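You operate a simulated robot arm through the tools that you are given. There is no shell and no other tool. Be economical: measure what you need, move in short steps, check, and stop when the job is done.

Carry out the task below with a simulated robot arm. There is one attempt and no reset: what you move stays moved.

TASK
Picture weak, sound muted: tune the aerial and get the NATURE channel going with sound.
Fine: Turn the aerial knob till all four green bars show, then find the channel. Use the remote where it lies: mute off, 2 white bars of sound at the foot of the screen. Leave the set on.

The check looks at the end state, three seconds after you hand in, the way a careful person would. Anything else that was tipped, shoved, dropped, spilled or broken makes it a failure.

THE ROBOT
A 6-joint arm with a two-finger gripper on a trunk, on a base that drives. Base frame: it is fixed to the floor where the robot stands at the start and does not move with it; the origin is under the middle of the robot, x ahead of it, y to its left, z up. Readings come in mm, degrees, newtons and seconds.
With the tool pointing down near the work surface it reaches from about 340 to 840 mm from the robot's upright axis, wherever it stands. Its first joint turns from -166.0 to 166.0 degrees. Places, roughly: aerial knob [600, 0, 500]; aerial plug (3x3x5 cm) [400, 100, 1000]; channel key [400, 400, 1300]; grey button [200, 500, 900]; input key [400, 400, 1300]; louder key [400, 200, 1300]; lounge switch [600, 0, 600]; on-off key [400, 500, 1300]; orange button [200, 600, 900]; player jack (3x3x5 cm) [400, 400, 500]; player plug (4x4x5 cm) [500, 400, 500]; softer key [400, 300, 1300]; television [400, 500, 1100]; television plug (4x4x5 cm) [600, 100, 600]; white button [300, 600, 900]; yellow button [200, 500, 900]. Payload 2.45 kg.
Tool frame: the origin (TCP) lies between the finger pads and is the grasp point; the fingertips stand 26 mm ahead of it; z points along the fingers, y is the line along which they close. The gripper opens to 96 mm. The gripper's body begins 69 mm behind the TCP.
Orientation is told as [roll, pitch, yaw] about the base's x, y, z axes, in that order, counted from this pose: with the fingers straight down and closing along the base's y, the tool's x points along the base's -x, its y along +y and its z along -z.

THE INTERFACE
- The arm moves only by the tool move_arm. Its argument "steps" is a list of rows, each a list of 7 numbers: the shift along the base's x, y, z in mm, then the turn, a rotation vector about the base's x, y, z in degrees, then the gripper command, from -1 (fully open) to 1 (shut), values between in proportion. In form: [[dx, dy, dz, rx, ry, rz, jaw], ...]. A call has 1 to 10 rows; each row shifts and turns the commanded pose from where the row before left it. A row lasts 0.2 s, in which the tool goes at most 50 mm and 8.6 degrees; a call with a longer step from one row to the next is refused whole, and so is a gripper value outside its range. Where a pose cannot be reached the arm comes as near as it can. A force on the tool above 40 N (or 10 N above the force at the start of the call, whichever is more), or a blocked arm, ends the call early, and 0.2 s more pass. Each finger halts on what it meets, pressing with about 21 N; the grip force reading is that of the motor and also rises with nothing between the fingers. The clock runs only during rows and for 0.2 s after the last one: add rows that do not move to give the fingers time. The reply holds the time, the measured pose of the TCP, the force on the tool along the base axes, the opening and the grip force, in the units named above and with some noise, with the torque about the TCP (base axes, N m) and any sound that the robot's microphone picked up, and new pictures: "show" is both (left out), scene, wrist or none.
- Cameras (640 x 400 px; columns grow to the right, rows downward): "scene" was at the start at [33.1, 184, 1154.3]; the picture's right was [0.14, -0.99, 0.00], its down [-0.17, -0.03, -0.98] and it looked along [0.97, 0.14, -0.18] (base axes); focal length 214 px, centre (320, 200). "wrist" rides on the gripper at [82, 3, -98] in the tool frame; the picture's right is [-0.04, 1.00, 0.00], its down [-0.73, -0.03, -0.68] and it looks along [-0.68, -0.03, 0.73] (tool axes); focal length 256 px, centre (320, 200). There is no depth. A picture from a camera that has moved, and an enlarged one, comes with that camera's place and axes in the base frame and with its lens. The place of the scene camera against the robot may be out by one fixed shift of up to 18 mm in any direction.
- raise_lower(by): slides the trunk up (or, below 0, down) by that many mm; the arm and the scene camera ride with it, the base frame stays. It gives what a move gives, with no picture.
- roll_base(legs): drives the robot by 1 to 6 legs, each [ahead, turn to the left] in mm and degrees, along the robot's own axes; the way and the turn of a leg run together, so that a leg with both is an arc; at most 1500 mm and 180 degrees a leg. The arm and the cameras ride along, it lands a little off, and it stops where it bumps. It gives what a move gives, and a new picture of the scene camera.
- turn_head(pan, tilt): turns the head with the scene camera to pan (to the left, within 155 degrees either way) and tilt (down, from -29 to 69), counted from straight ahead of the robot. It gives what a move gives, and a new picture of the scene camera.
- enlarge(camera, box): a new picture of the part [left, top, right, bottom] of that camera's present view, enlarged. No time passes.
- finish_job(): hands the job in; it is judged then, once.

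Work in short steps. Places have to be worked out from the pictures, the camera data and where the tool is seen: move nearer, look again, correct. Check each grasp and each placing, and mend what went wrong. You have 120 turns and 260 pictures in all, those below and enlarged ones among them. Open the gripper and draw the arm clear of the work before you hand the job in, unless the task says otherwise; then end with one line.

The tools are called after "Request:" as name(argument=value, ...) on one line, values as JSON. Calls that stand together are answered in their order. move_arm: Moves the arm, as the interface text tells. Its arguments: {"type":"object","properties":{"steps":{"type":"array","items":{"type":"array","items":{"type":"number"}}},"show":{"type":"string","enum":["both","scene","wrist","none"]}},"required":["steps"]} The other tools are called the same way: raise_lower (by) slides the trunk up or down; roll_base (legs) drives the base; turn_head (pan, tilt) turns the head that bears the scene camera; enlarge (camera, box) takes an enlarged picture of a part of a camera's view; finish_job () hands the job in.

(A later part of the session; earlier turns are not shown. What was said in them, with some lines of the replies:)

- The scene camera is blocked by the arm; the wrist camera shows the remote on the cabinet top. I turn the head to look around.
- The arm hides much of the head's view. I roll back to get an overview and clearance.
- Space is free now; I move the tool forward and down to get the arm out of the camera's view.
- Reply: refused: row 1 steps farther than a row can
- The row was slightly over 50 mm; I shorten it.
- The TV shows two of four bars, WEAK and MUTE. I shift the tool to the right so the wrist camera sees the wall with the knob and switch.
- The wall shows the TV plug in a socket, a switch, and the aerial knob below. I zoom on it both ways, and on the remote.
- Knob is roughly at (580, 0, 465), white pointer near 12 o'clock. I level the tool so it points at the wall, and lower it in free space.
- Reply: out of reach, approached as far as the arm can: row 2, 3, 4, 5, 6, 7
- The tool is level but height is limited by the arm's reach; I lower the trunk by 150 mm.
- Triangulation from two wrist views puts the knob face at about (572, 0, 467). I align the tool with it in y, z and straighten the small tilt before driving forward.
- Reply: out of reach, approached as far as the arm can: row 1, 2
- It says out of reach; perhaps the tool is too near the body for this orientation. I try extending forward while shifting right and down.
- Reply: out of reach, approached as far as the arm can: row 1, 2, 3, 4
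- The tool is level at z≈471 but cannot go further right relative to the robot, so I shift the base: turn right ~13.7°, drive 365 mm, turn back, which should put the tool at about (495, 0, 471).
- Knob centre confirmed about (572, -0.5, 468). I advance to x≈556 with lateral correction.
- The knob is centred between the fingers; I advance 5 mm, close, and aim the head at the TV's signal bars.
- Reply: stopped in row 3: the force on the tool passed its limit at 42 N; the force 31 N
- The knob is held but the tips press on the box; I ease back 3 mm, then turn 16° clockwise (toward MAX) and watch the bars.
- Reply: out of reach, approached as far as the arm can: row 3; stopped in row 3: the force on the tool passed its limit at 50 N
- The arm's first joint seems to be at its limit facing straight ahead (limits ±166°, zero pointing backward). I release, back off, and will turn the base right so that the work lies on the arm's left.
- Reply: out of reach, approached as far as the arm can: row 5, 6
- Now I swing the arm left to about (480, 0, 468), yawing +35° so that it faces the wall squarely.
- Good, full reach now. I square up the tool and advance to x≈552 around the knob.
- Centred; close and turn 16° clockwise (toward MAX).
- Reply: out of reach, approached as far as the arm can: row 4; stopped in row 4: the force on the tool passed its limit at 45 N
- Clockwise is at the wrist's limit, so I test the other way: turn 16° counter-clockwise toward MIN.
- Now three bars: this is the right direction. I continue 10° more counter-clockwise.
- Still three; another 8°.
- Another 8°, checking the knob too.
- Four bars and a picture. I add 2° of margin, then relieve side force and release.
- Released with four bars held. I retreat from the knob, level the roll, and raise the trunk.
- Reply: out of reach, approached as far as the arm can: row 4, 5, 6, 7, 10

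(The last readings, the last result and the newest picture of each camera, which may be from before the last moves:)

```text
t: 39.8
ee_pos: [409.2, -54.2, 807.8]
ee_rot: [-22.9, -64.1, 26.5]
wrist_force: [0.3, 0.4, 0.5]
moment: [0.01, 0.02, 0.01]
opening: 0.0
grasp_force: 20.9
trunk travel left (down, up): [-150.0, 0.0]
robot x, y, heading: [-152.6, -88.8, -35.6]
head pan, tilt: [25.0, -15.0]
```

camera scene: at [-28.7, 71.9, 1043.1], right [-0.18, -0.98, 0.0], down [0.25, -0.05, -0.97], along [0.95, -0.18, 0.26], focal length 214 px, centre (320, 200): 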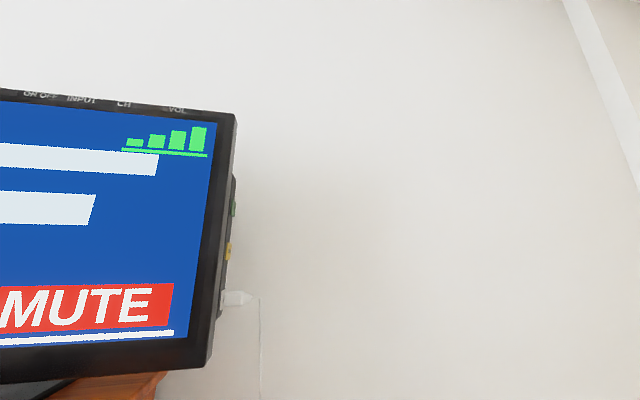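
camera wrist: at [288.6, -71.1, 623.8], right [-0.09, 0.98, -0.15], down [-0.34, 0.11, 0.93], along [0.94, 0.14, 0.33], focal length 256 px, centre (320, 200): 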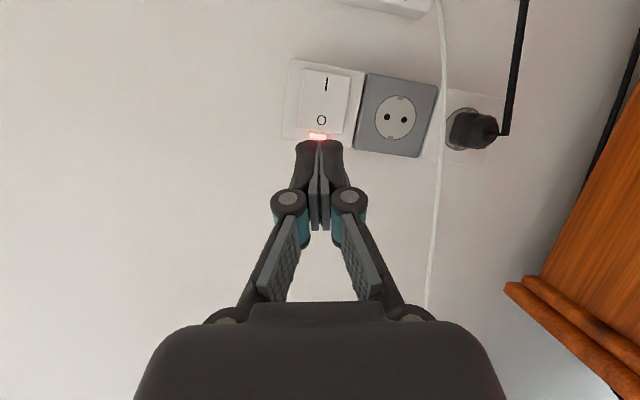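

Clear of the wall. Now I pitch the fingers down while rising to about z 1050.

Request:
move_arm(steps=[[-15, 0, 30, 0, 8, 0, 1], [-15, 0, 30, 0, 8, 0, 1], [-15, 0, 30, 0, 8, 0, 1], [-15, 0, 30, 0, 8, 0, 1], [-15, 0, 30, 0, 8, 0, 1], [-15, 0, 30, 0, 8, 0, 1], [-15, 0, 30, 0, 8, 0, 1], [-15, 0, 30, 0, 8, 0, 1], [0, 0, 0, 0, 0, 0, 1]], show="wrist")

```text
t: 41.8
ee_pos: [297.4, -61.7, 1034.5]
ee_rot: [-2.1, -6.4, 11.3]
wrist_force: [0.1, -0.8, 0.4]
moment: [0.0, -0.01, 0.02]
opening: 0.0
grasp_force: 21.6
out of reach, approached as far as the arm can: row 1
trunk travel left (down, up): [-150.0, 0.0]
robot x, y, heading: [-152.0, -91.8, -35.7]
head pan, tilt: [25.0, -15.0]
camera wrist: at [206.1, -73.1, 1122.6], right [-0.15, 0.99, -0.03], down [0.64, 0.12, 0.76], along [0.75, 0.09, -0.65], focal length 256 px, centre (320, 200)
```

wrist: 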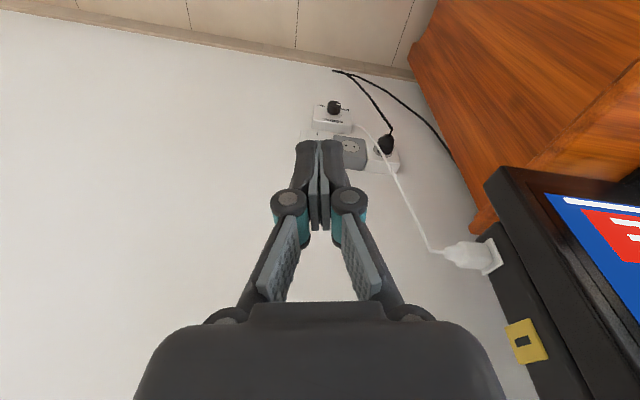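

Now turn the base back to heading 0, which carries the tool to about (195, 195, 1034), clear of the TV.

Request:
roll_base(legs=[[0, 35.5]])

Request:
move_arm(steps=[[-10, 45, 0, 0, 2, -3, 1], [-5, 45, 0, 0, 2, -3, 1], [-5, 45, 0, 0, 2, -4, 1], [0, 45, 0, 0, 0, -4, 1], [0, 45, 0, 0, 0, -4, 1], [0, 45, 0, 0, 0, -4, 1], [0, 40, 0, 0, 0, -4, 1], [0, 0, 0, 0, 0, 0, 1]])

```text
t: 43.9
ee_pos: [198.1, 191.9, 1033.7]
ee_rot: [-2.2, -6.4, 46.5]
wrist_force: [1.0, 0.1, 0.0]
moment: [-0.02, -0.03, -0.03]
opening: 0.1
grasp_force: 20.8
trunk travel left (down, up): [-150.0, 0.0]
robot x, y, heading: [-150.0, -87.8, -0.2]
head pan, tilt: [25.0, -15.0]
camera scene: at [-137.5, 115.3, 1193.0], right [0.42, -0.91, 0.0], down [0.23, 0.11, -0.97], along [0.88, 0.41, 0.26], focal length 214 px, centre (320, 200)
```

scene: 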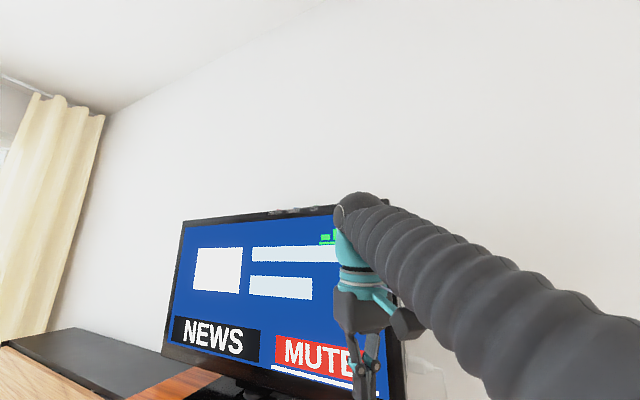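

```text
t: 45.7
ee_pos: [152.5, 453.4, 934.4]
ee_rot: [1.9, -2.0, 20.1]
wrist_force: [0.7, -0.3, 0.4]
moment: [-0.01, -0.01, -0.01]
opening: 0.1
grasp_force: 21.1
out of reach, approached as far as the arm can: row 1, 2, 3, 4, 5, 6, 7
trunk travel left (down, up): [-150.0, 0.0]
robot x, y, heading: [-151.5, -91.7, -0.1]
head pan, tilt: [25.0, -15.0]
camera scene: at [-137.4, 115.4, 1193.0], right [0.42, -0.91, 0.0], down [0.23, 0.11, -0.97], along [0.88, 0.41, 0.26], focal length 214 px, centre (320, 200)
camera wrist: at [73.5, 423.0, 1028.4], right [-0.31, 0.95, 0.04], down [0.68, 0.19, 0.7], along [0.66, 0.24, -0.71], focal length 256 px, centre (320, 200)
```

scene: 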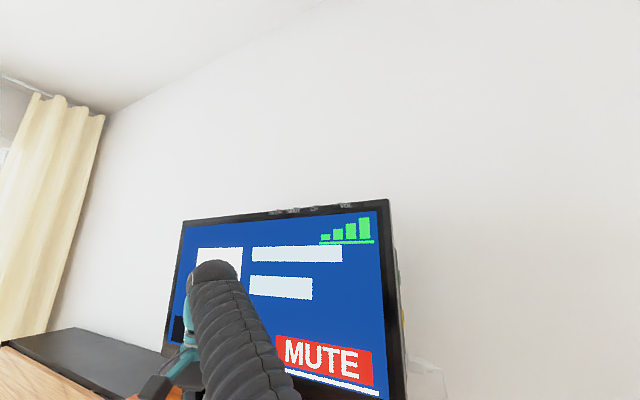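
wrist: 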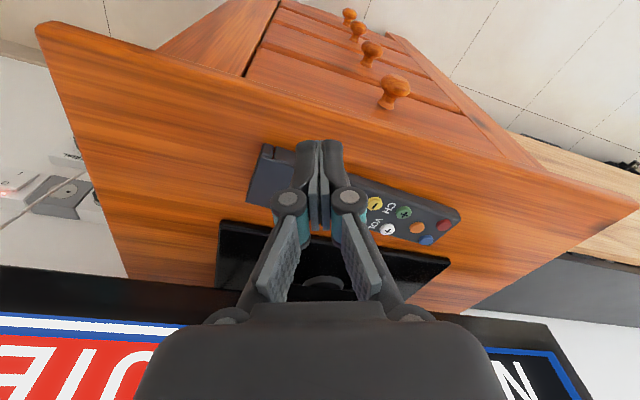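

Four bars and the NEWS channel on. The arm is at full stretch, so I pull it back and up, then drive 150 mm closer.

Request:
move_arm(steps=[[-40, -10, 15, 0, 1, -5, 1], [-40, -10, 15, 0, 1, -5, 1], [-40, -10, 15, 0, 0, -5, 1], [0, 0, 15, 0, 0, -5, 1], [0, 0, 0, 0, 0, 0, 1]], show="none")

Request:
roll_base(legs=[[150, 0]])

Request:
move_arm(steps=[[0, 0, 0, 0, 0, 0, 1]], show="wrist")

```text
t: 46.9
ee_pos: [27.7, 417.5, 979.1]
ee_rot: [2.5, 0.0, 0.1]
wrist_force: [-0.5, 0.3, 0.5]
moment: [0.02, 0.0, 0.01]
opening: 0.3
grasp_force: 21.1
out of reach, approached as far as the arm can: row 4
trunk travel left (down, up): [-150.0, 0.0]
robot x, y, heading: [-151.5, -89.0, 0.1]
head pan, tilt: [25.0, -15.0]
```

```text
t: 48.2
ee_pos: [177.8, 416.7, 979.1]
ee_rot: [2.6, 0.0, 0.1]
wrist_force: [-0.1, 0.1, -0.5]
moment: [-0.03, -0.02, 0.01]
opening: 0.2
grasp_force: 21.3
trunk travel left (down, up): [-150.0, 0.0]
robot x, y, heading: [-1.5, -91.0, -0.2]
head pan, tilt: [25.0, -15.0]
camera scene: at [11.3, 114.8, 1193.0], right [0.42, -0.91, 0.0], down [0.23, 0.11, -0.97], along [0.88, 0.41, 0.26], focal length 214 px, centre (320, 200)
```

scene: 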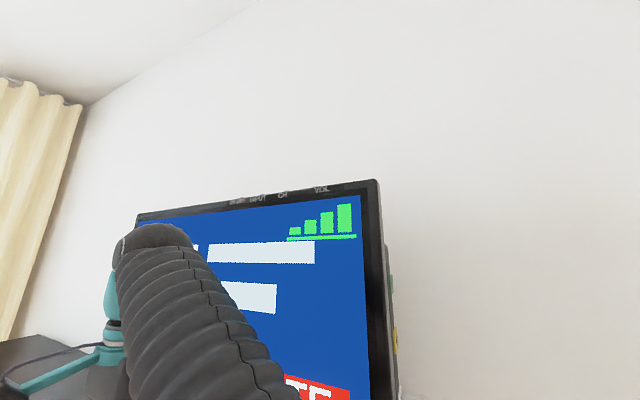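

```text
t: 48.6
ee_pos: [177.7, 416.7, 979.7]
ee_rot: [2.6, 0.0, 0.2]
wrist_force: [0.1, 0.4, -0.1]
moment: [0.02, -0.02, 0.0]
opening: 0.0
grasp_force: 21.4
trunk travel left (down, up): [-150.0, 0.0]
robot x, y, heading: [-2.2, -89.9, -0.2]
head pan, tilt: [25.0, -15.0]
camera wrist: at [96.2, 415.7, 1076.9], right [0.04, 1.0, 0.04], down [0.73, -0.06, 0.68], along [0.68, 0.01, -0.73], focal length 256 px, centre (320, 200)
```

wrist: 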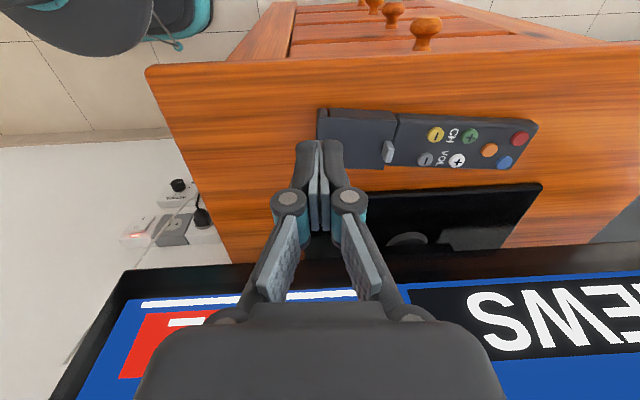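

I zoom in on the remote for button legends and layout.

Request:
enlarge(camera="wrist", box=[310, 90, 550, 190])

```text
2.67 times, centred on (430, 140) of wrist
camera zoom: at [96.2, 415.7, 1076.9], right [0.04, 1.0, 0.04], down [0.73, -0.06, 0.68], along [0.68, 0.01, -0.73], focal length 683 px, centre (27, 360)
```

zoom: 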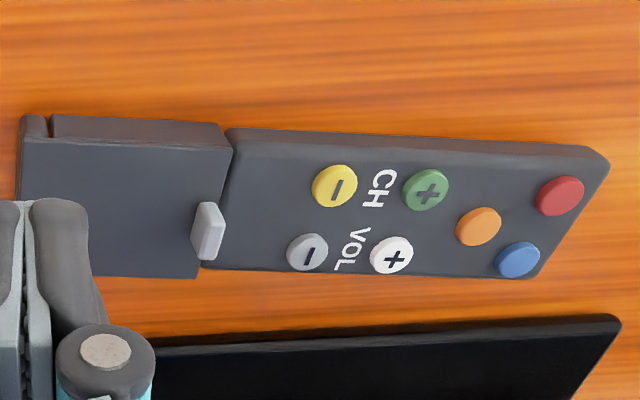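

I compute button tops at about z 852: orange (247,599), white (260,569), grey (255,533), green (230,572), yellow (226,536). They're a bit far, so I shift the base ~100 mm left.

Request:
roll_base(legs=[[-100, 0], [0, 45], [150, 0], [0, -45]])

Request:
move_arm(steps=[[20, 30, -10, -1.3, 0, 0, 1], [10, 20, -10, -1.3, 0, 0, 1], [0, 0, 0, 0, 0, 0, 1]], show="wrist")

```text
t: 54.9
ee_pos: [184.5, 522.9, 979.8]
ee_rot: [2.6, -0.1, 0.1]
wrist_force: [-0.4, 0.3, 0.5]
moment: [0.0, 0.0, -0.02]
opening: 0.2
grasp_force: 21.0
trunk travel left (down, up): [-150.0, 0.0]
robot x, y, heading: [4.3, 14.2, -0.1]
head pan, tilt: [25.0, -15.0]
camera scene: at [17.9, 221.7, 1193.0], right [0.42, -0.91, 0.0], down [0.23, 0.11, -0.97], along [0.88, 0.4, 0.26], focal length 214 px, centre (320, 200)
```

scene: 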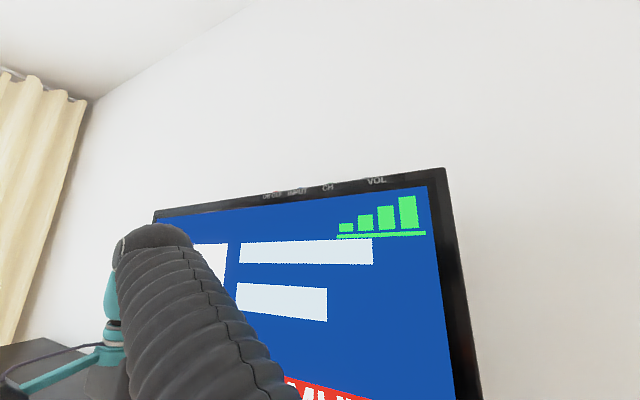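

```text
t: 55.7
ee_pos: [211.7, 562.5, 939.7]
ee_rot: [0.2, 0.0, 0.2]
wrist_force: [-1.0, -0.2, 0.0]
moment: [-0.03, -0.01, 0.0]
opening: 0.0
grasp_force: 20.8
out of reach, approached as far as the arm can: row 1, 2
trunk travel left (down, up): [-150.0, 0.0]
robot x, y, heading: [1.3, 17.4, -0.4]
head pan, tilt: [25.0, -15.0]
camera wrist: at [130.6, 565.0, 1037.2], right [0.04, 1.0, 0.0], down [0.73, -0.03, 0.68], along [0.68, -0.02, -0.73], focal length 256 px, centre (320, 200)
```

wrist: 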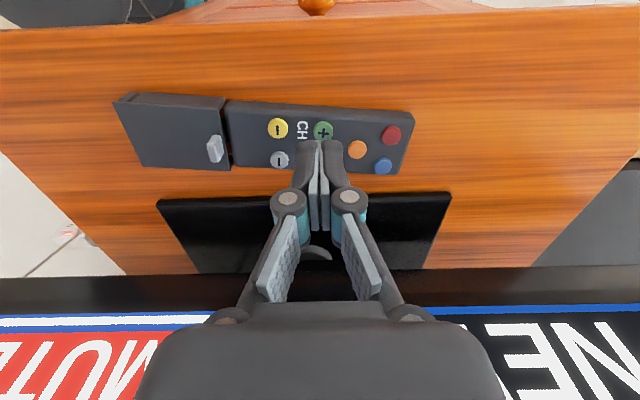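

Refined: orange ≈ (246.5, 592), white ≈ (258, 562), green ≈ (229, 565). I position over orange at tip height ~875.

Request:
move_arm(steps=[[18, 15, -10, 0, 0, 0, 1], [17, 14.5, -15, 0, 0, 0, 1], [0, 0, -13, 0, 0, 0, 1], [0, 0, 0, 0, 0, 0, 1]], show="wrist")

Request:
enlarge(camera="wrist", box=[240, 80, 400, 180])

Request:
turn_head(pan=35, tilt=15)

```text
t: 56.7
ee_pos: [246.8, 591.5, 901.6]
ee_rot: [0.1, 0.0, 0.2]
wrist_force: [-0.4, -0.2, 0.0]
moment: [-0.02, 0.01, 0.04]
opening: 0.0
grasp_force: 20.4
trunk travel left (down, up): [-150.0, 0.0]
robot x, y, heading: [2.3, 14.8, -0.5]
head pan, tilt: [25.0, -15.0]
camera wrist: at [165.8, 594.3, 998.6], right [0.04, 1.0, 0.0], down [0.73, -0.03, 0.68], along [0.68, -0.03, -0.73], focal length 256 px, centre (320, 200)
```

wrist: 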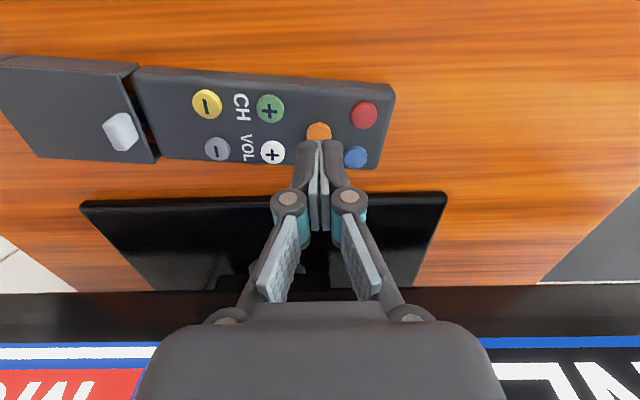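

```text
4.00 times, centred on (320, 130) of wrist
camera zoom: at [165.8, 594.3, 998.6], right [0.04, 1.0, 0.0], down [0.73, -0.03, 0.68], along [0.68, -0.03, -0.73], focal length 1024 px, centre (320, 480)
```

zoom: 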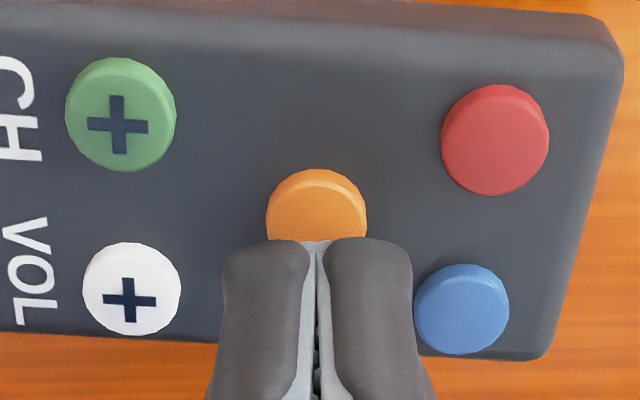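

```text
t: 57.7
ee_pos: [247.7, 590.9, 901.8]
ee_rot: [0.0, 0.0, 0.1]
wrist_force: [-1.2, -0.1, -0.7]
moment: [-0.01, 0.04, 0.02]
opening: 0.0
grasp_force: 21.1
trunk travel left (down, up): [-150.0, 0.0]
robot x, y, heading: [4.5, 14.1, -0.2]
head pan, tilt: [35.0, 15.0]
camera scene: at [21.5, 241.3, 1146.5], right [0.57, -0.82, 0.0], down [-0.21, -0.15, -0.97], along [0.79, 0.55, -0.26], focal length 214 px, centre (320, 200)
```

scene: 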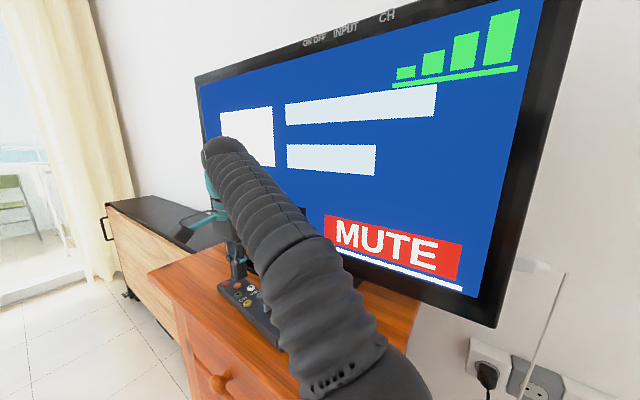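

Tip is lined up with orange (button centre ≈ (245, 590)). I descend to just near the button top.

Request:
move_arm(steps=[[-2, -1, -8, 0, 0, 0, 1], [0, 0, -8, 0, 0, 0, 1], [0, 0, -3, 0, 0, 0, 1], [0, 0, 0, 0, 0, 0, 1]], show="wrist")

Request:
enlarge(camera="wrist", box=[240, 80, 400, 180])

```text
t: 58.7
ee_pos: [244.3, 588.3, 885.1]
ee_rot: [0.4, -0.2, 0.1]
wrist_force: [4.7, 11.5, 28.1]
moment: [0.3, -0.07, -0.05]
opening: 6.1
grasp_force: 20.8
trunk travel left (down, up): [-150.0, 0.0]
robot x, y, heading: [3.7, 17.3, -0.0]
head pan, tilt: [35.0, 15.0]
heard: click
camera wrist: at [162.9, 591.8, 981.9], right [0.04, 1.0, 0.0], down [0.73, -0.03, 0.68], along [0.68, -0.02, -0.73], focal length 256 px, centre (320, 200)
```

wrist: 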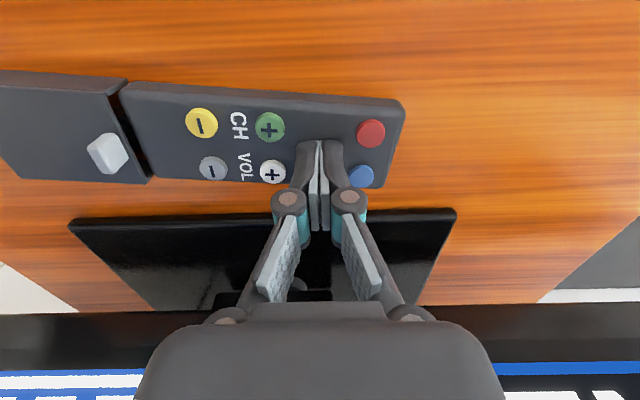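

```text
4.00 times, centred on (320, 130) of wrist
camera zoom: at [162.9, 591.8, 981.9], right [0.04, 1.0, 0.0], down [0.73, -0.03, 0.68], along [0.68, -0.02, -0.73], focal length 1024 px, centre (320, 480)
```

zoom: 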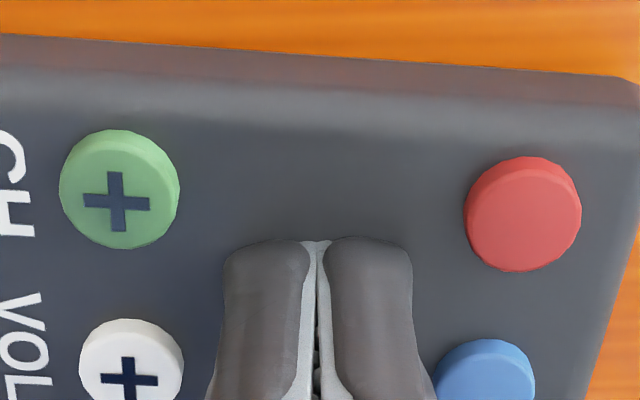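

It clicked and the red MUTE seems gone. I lift and check the screen.

Request:
move_arm(steps=[[0, 0, 10, 0, 0, 0, 1], [0, 0, 13, 0, 0, 0, 1], [0, 0, 0, 0, 0, 0, 1]])

```text
t: 59.5
ee_pos: [243.5, 590.3, 905.6]
ee_rot: [-0.1, 0.0, 0.1]
wrist_force: [0.5, -0.4, -0.9]
moment: [0.0, 0.0, 0.01]
opening: 0.0
grasp_force: 20.6
trunk travel left (down, up): [-150.0, 0.0]
robot x, y, heading: [2.5, 15.7, -0.2]
head pan, tilt: [35.0, 15.0]
camera scene: at [21.5, 241.4, 1146.3], right [0.57, -0.82, 0.0], down [-0.21, -0.15, -0.97], along [0.79, 0.55, -0.26], focal length 214 px, centre (320, 200)
camera wrist: at [162.9, 593.3, 1002.8], right [0.04, 1.0, 0.0], down [0.73, -0.03, 0.68], along [0.68, -0.03, -0.73], focal length 256 px, centre (320, 200)
```

scene: 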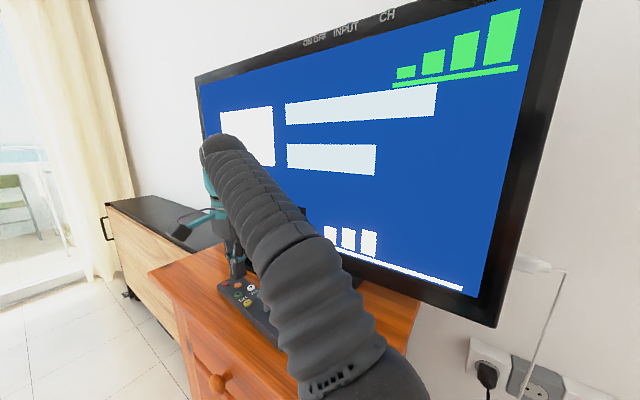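
wrist: 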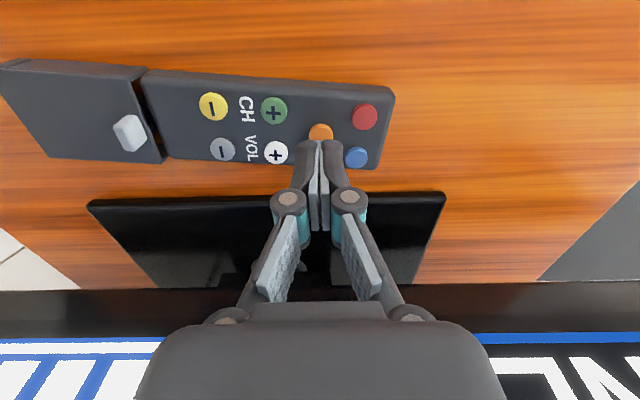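

Unmuted; volume bars show. I zoom in to count them.

Request:
enlarge(camera="scene", box=[300, 210, 480, 300])

Request:
enlarge(camera="wrist", box=[0, 80, 640, 400])

```text
3.56 times, centred on (390, 255) of scene
camera zoom: at [21.5, 241.4, 1146.3], right [0.57, -0.82, 0.0], down [-0.21, -0.15, -0.97], along [0.79, 0.55, -0.26], focal length 763 px, centre (71, 4)
```

zoom: 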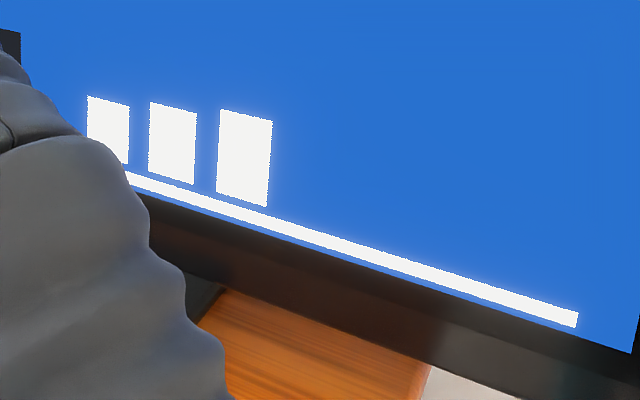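

```text
1.00 times, centred on (320, 240) of wrist (not enlarged: the box is as wide or as high as the picture)
camera zoom: at [162.9, 593.3, 1002.8], right [0.04, 1.0, 0.0], down [0.73, -0.03, 0.68], along [0.68, -0.03, -0.73], focal length 256 px, centre (320, 160)
```

zoom: 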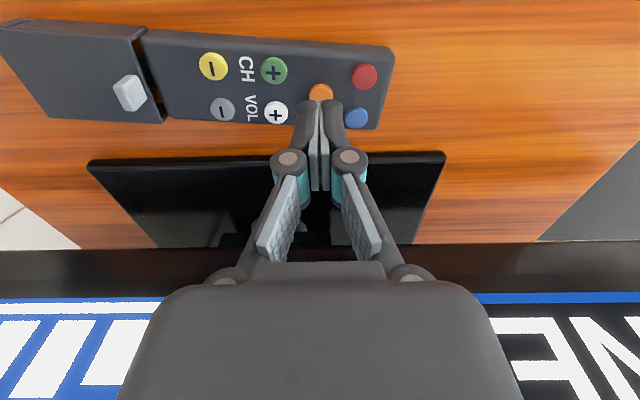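

Probably three bars. Next I move over the green CH+ key at about (226.5, 563) and press as before.

Request:
move_arm(steps=[[-8, -14, 0, 0, 0, 0, 1], [-9, -13, 0, 0, 0, 0, 1], [0, 0, -7, 0, 0, 0, 1], [0, 0, -7, 0, 0, 0, 1], [0, 0, -5, 0, 0, 0, 1], [0, 0, -2, 0, 0, 0, 1], [0, 0, 9, 0, 0, 0, 1], [0, 0, 12, 0, 0, 0, 1], [0, 0, 0, 0, 0, 0, 1]])

```text
t: 61.5
ee_pos: [227.3, 562.2, 904.8]
ee_rot: [0.0, 0.0, 0.1]
wrist_force: [0.9, -0.1, -1.0]
moment: [-0.02, -0.05, 0.01]
opening: 0.1
grasp_force: 21.0
trunk travel left (down, up): [-150.0, 0.0]
robot x, y, heading: [2.1, 16.9, -0.4]
head pan, tilt: [35.0, 15.0]
heard: click
camera scene: at [21.5, 241.3, 1146.4], right [0.57, -0.82, 0.0], down [-0.21, -0.15, -0.97], along [0.79, 0.55, -0.26], focal length 214 px, centre (320, 200)
camera wrist: at [146.2, 566.0, 1002.1], right [0.04, 1.0, 0.0], down [0.73, -0.03, 0.68], along [0.68, -0.03, -0.73], focal length 256 px, centre (320, 200)
```

scene: 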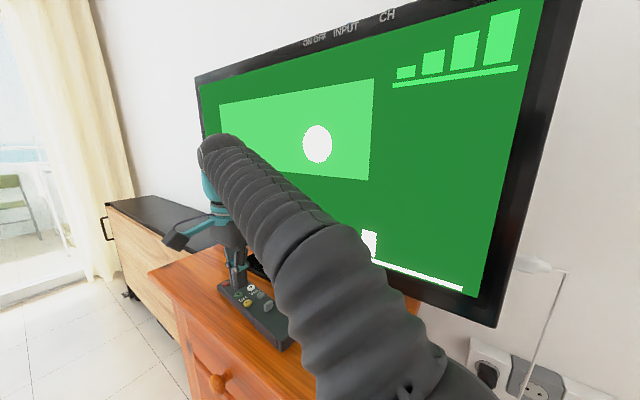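
wrist: 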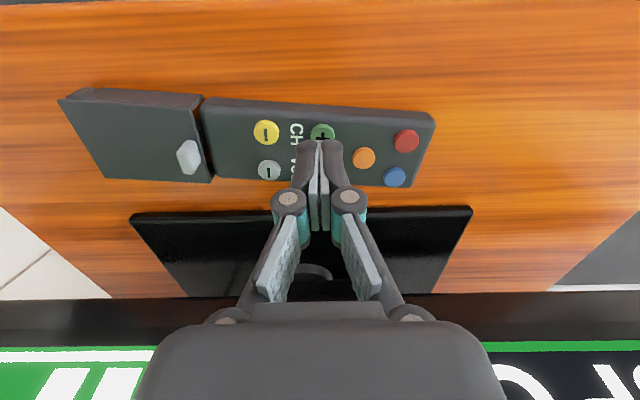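

This looks like SPORT (green field with ball). Press CH+ once more.

Request:
move_arm(steps=[[0, 0, -7, 0, 0, 0, 1], [0, 0, -7, 0, 0, 0, 1], [0, 0, -5, 0, 0, 0, 1], [0, 0, -2, 0, 0, 0, 1], [0, 0, 9, 0, 0, 0, 1], [0, 0, 12, 0, 0, 0, 1], [0, 0, 0, 0, 0, 0, 1]])

```text
t: 63.1
ee_pos: [228.6, 562.6, 904.9]
ee_rot: [0.1, -0.1, 0.1]
wrist_force: [0.9, 0.0, -0.4]
moment: [0.01, -0.01, 0.0]
opening: 0.0
grasp_force: 21.4
trunk travel left (down, up): [-150.0, 0.0]
robot x, y, heading: [2.6, 20.6, -0.7]
head pan, tilt: [35.0, 15.0]
heard: click
camera scene: at [21.5, 241.3, 1146.4], right [0.57, -0.82, 0.0], down [-0.21, -0.15, -0.97], along [0.79, 0.55, -0.26], focal length 214 px, centre (320, 200)
camera wrist: at [145.8, 566.0, 1002.4], right [0.04, 1.0, 0.0], down [0.73, -0.03, 0.68], along [0.68, -0.03, -0.73], focal length 256 px, centre (320, 200)
```

scene: 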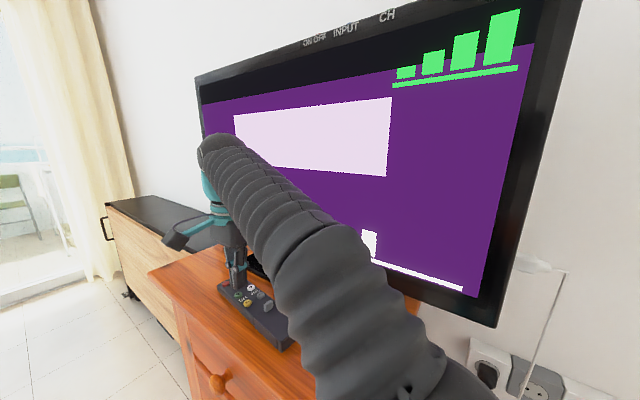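
wrist: 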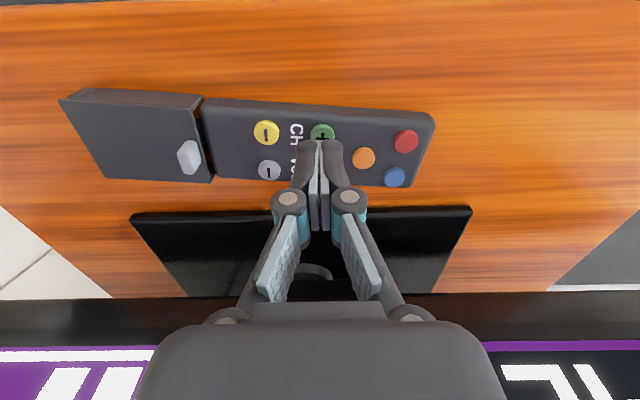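

Purple with a letterbox, probably FILM. Press CH+ again.

Request:
move_arm(steps=[[0, 0, -7, 0, 0, 0, 1], [0, 0, -7, 0, 0, 0, 1], [0, 0, -5, 0, 0, 0, 1], [0, 0, -2, 0, 0, 0, 1], [0, 0, 9, 0, 0, 0, 1], [0, 0, 12, 0, 0, 0, 1], [0, 0, 0, 0, 0, 0, 1]])

```text
t: 64.7
ee_pos: [227.6, 563.6, 905.2]
ee_rot: [-0.1, -0.1, 0.1]
wrist_force: [0.2, 0.0, 0.9]
moment: [0.01, -0.02, 0.0]
opening: 0.1
grasp_force: 21.3
trunk travel left (down, up): [-150.0, 0.0]
robot x, y, heading: [2.1, 22.3, -0.4]
head pan, tilt: [35.0, 15.0]
heard: click
camera scene: at [21.5, 241.3, 1146.4], right [0.57, -0.82, 0.0], down [-0.21, -0.15, -0.97], along [0.79, 0.55, -0.26], focal length 214 px, centre (320, 200)
camera wrist: at [145.9, 567.1, 1001.9], right [0.04, 1.0, 0.0], down [0.73, -0.03, 0.68], along [0.68, -0.03, -0.73], focal length 256 px, centre (320, 200)
```

scene: 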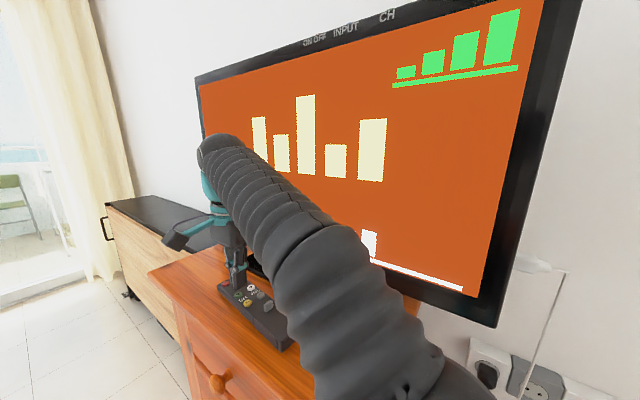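
wrist: 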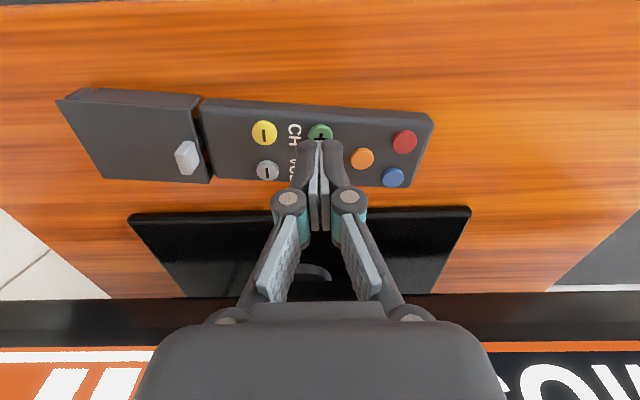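

Likely MUSIC. Another CH+.

Request:
move_arm(steps=[[0, 0, -7, 0, 0, 0, 1], [0, 0, -7, 0, 0, 0, 1], [0, 0, -5, 0, 0, 0, 1], [0, 0, -2, 0, 0, 0, 1], [0, 0, 9, 0, 0, 0, 1], [0, 0, 12, 0, 0, 0, 1], [0, 0, 0, 0, 0, 0, 1]])

```text
t: 66.3
ee_pos: [228.0, 561.7, 905.5]
ee_rot: [-0.1, 0.0, 0.1]
wrist_force: [0.9, 0.4, 0.6]
moment: [-0.01, -0.03, -0.08]
opening: 0.0
grasp_force: 20.7
trunk travel left (down, up): [-150.0, 0.0]
robot x, y, heading: [2.5, 17.3, -0.3]
head pan, tilt: [35.0, 15.0]
heard: click
camera scene: at [21.5, 241.4, 1146.4], right [0.57, -0.82, 0.0], down [-0.21, -0.15, -0.97], along [0.79, 0.55, -0.26], focal length 214 px, centre (320, 200)
camera wrist: at [145.1, 565.7, 1002.7], right [0.04, 1.0, 0.0], down [0.73, -0.03, 0.68], along [0.68, -0.03, -0.73], focal length 256 px, centre (320, 200)
```

scene: 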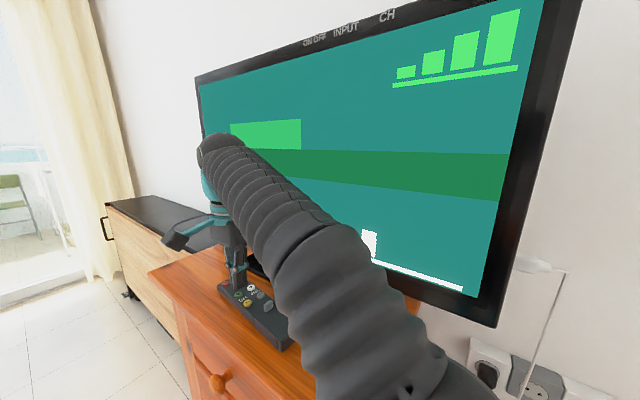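
wrist: 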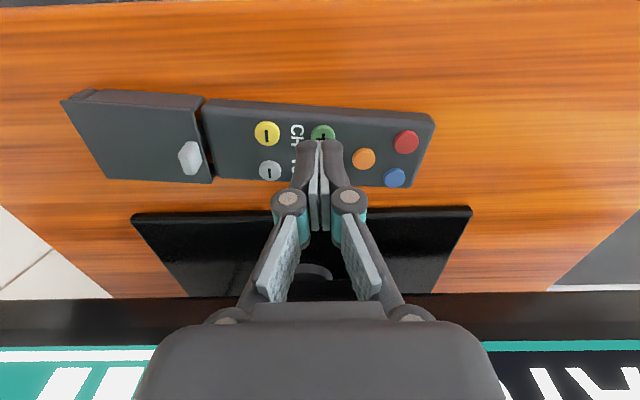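

Teal with N-A lettering: looks like NATURE. Now VOL−: grey is at about (250.5, 526.5); one press.

Request:
move_arm(steps=[[11, -18, 0, 0, 0, 0, 1], [11.5, -18, 0, 0, 0, 0, 1], [0, 0, -7, 0, 0, 0, 1], [0, 0, -7, 0, 0, 0, 1], [0, 0, -5, 0, 0, 0, 1], [0, 0, -2, 0, 0, 0, 1], [0, 0, 9, 0, 0, 0, 1], [0, 0, 12, 0, 0, 0, 1], [0, 0, 0, 0, 0, 0, 1]])

```text
t: 68.3
ee_pos: [250.0, 526.0, 904.8]
ee_rot: [-0.1, -0.1, 0.1]
wrist_force: [0.3, -0.6, -0.2]
moment: [0.03, 0.0, -0.01]
opening: 0.0
grasp_force: 20.9
trunk travel left (down, up): [-150.0, 0.0]
robot x, y, heading: [2.4, 12.8, -0.2]
head pan, tilt: [35.0, 15.0]
heard: click
camera scene: at [21.5, 241.3, 1146.4], right [0.57, -0.82, 0.0], down [-0.21, -0.15, -0.97], along [0.79, 0.55, -0.26], focal length 214 px, centre (320, 200)
camera wrist: at [168.1, 529.4, 1003.0], right [0.04, 1.0, 0.0], down [0.73, -0.03, 0.68], along [0.68, -0.03, -0.73], focal length 256 px, centre (320, 200)
```

scene: 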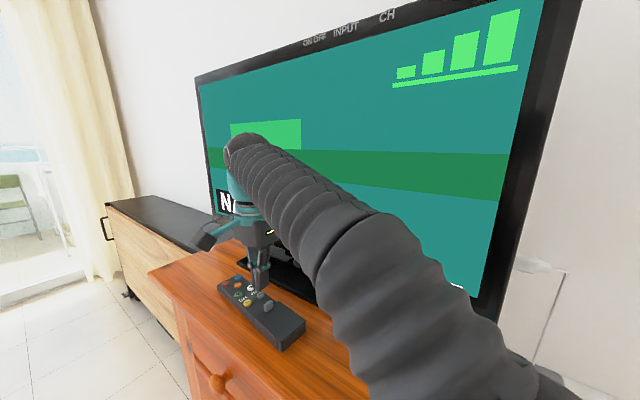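
wrist: 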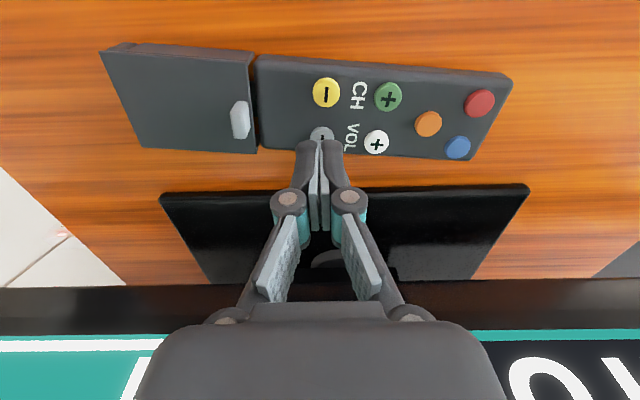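

Clicked. I draw the arm up and back to see the whole screen.

Request:
move_arm(steps=[[-20, 0, 30, 0, 0, 0, 1], [-45, 0, 15, 0, 0, 0, 1], [-45, 0, 10, 0, 0, 0, 1], [-45, 10, 0, 0, 0, 0, 1], [-45, 10, 0, 0, 0, 0, 1], [-45, 10, 0, 0, 0, 0, 1], [-45, 10, 0, 0, 0, 0, 1], [0, 0, 0, 0, 0, 0, 1]])

```text
t: 70.1
ee_pos: [-37.5, 558.5, 949.6]
ee_rot: [0.3, -0.1, 0.0]
wrist_force: [-0.4, -0.6, -0.1]
moment: [-0.02, -0.01, 0.01]
opening: 0.2
grasp_force: 21.4
out of reach, approached as far as the arm can: row 6, 7
trunk travel left (down, up): [-150.0, 0.0]
robot x, y, heading: [2.4, 15.4, -0.2]
head pan, tilt: [35.0, 15.0]
camera scene: at [21.5, 241.3, 1146.4], right [0.57, -0.82, 0.0], down [-0.21, -0.15, -0.97], along [0.79, 0.55, -0.26], focal length 214 px, centre (320, 200)
camera wrist: at [-119.3, 560.6, 1046.9], right [0.04, 1.0, 0.0], down [0.73, -0.03, 0.68], along [0.68, -0.02, -0.73], focal length 256 px, centre (320, 200)
```

scene: 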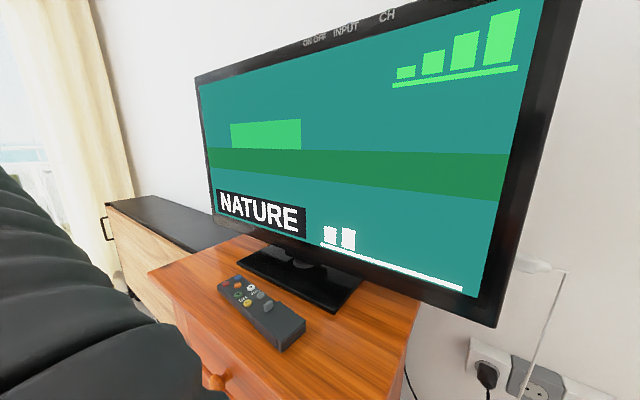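
wrist: 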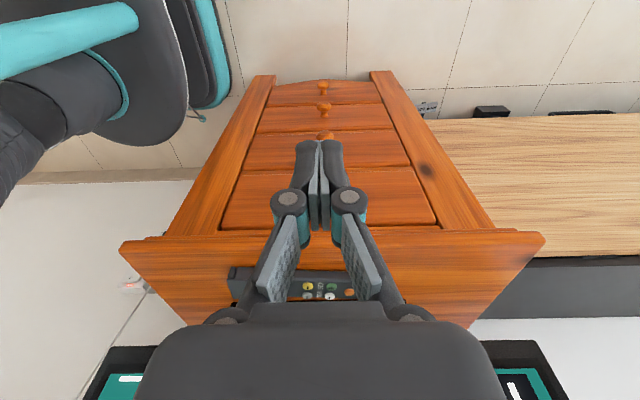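

NATURE is on, four green bars, two white volume bars, no MUTE. I open the gripper, confirm with a zoom, then hand in.

Request:
move_arm(steps=[[0, 0, 0, 0, 0, 0, -1], [0, 0, 0, 0, 0, 0, -1], [0, 0, 0, 0, 0, 0, -1]], show="none")

Request:
enlarge(camera="scene", box=[200, 170, 480, 310])

```text
t: 70.9
ee_pos: [-37.7, 557.6, 950.2]
ee_rot: [0.1, 0.0, 0.2]
wrist_force: [1.2, -0.6, 0.5]
moment: [0.02, 0.03, 0.03]
opening: 96.0
grasp_force: 0.0
trunk travel left (down, up): [-150.0, 0.0]
robot x, y, heading: [-1.6, 19.4, -0.2]
head pan, tilt: [35.0, 15.0]
```

```text
2.29 times, centred on (340, 240) of scene
camera zoom: at [21.4, 241.3, 1146.4], right [0.57, -0.82, 0.0], down [-0.21, -0.15, -0.97], along [0.79, 0.55, -0.26], focal length 490 px, centre (274, 109)
```

zoom: 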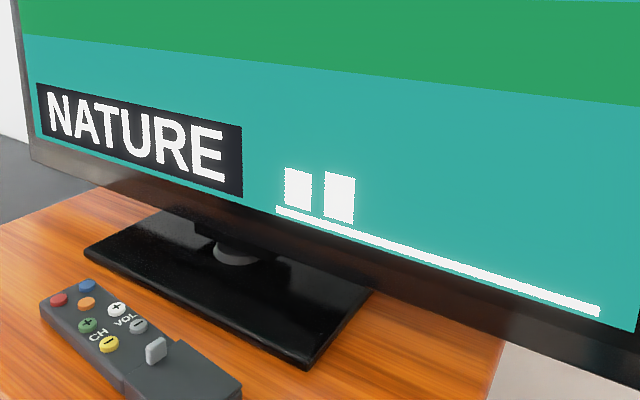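

Everything shows as wanted; I hand in.

Request:
finish_job()

```text
The job is handed in.
```

The set is on and showing the NATURE channel, with all four green aerial bars, mute off, and two white sound bars at the foot of the screen.
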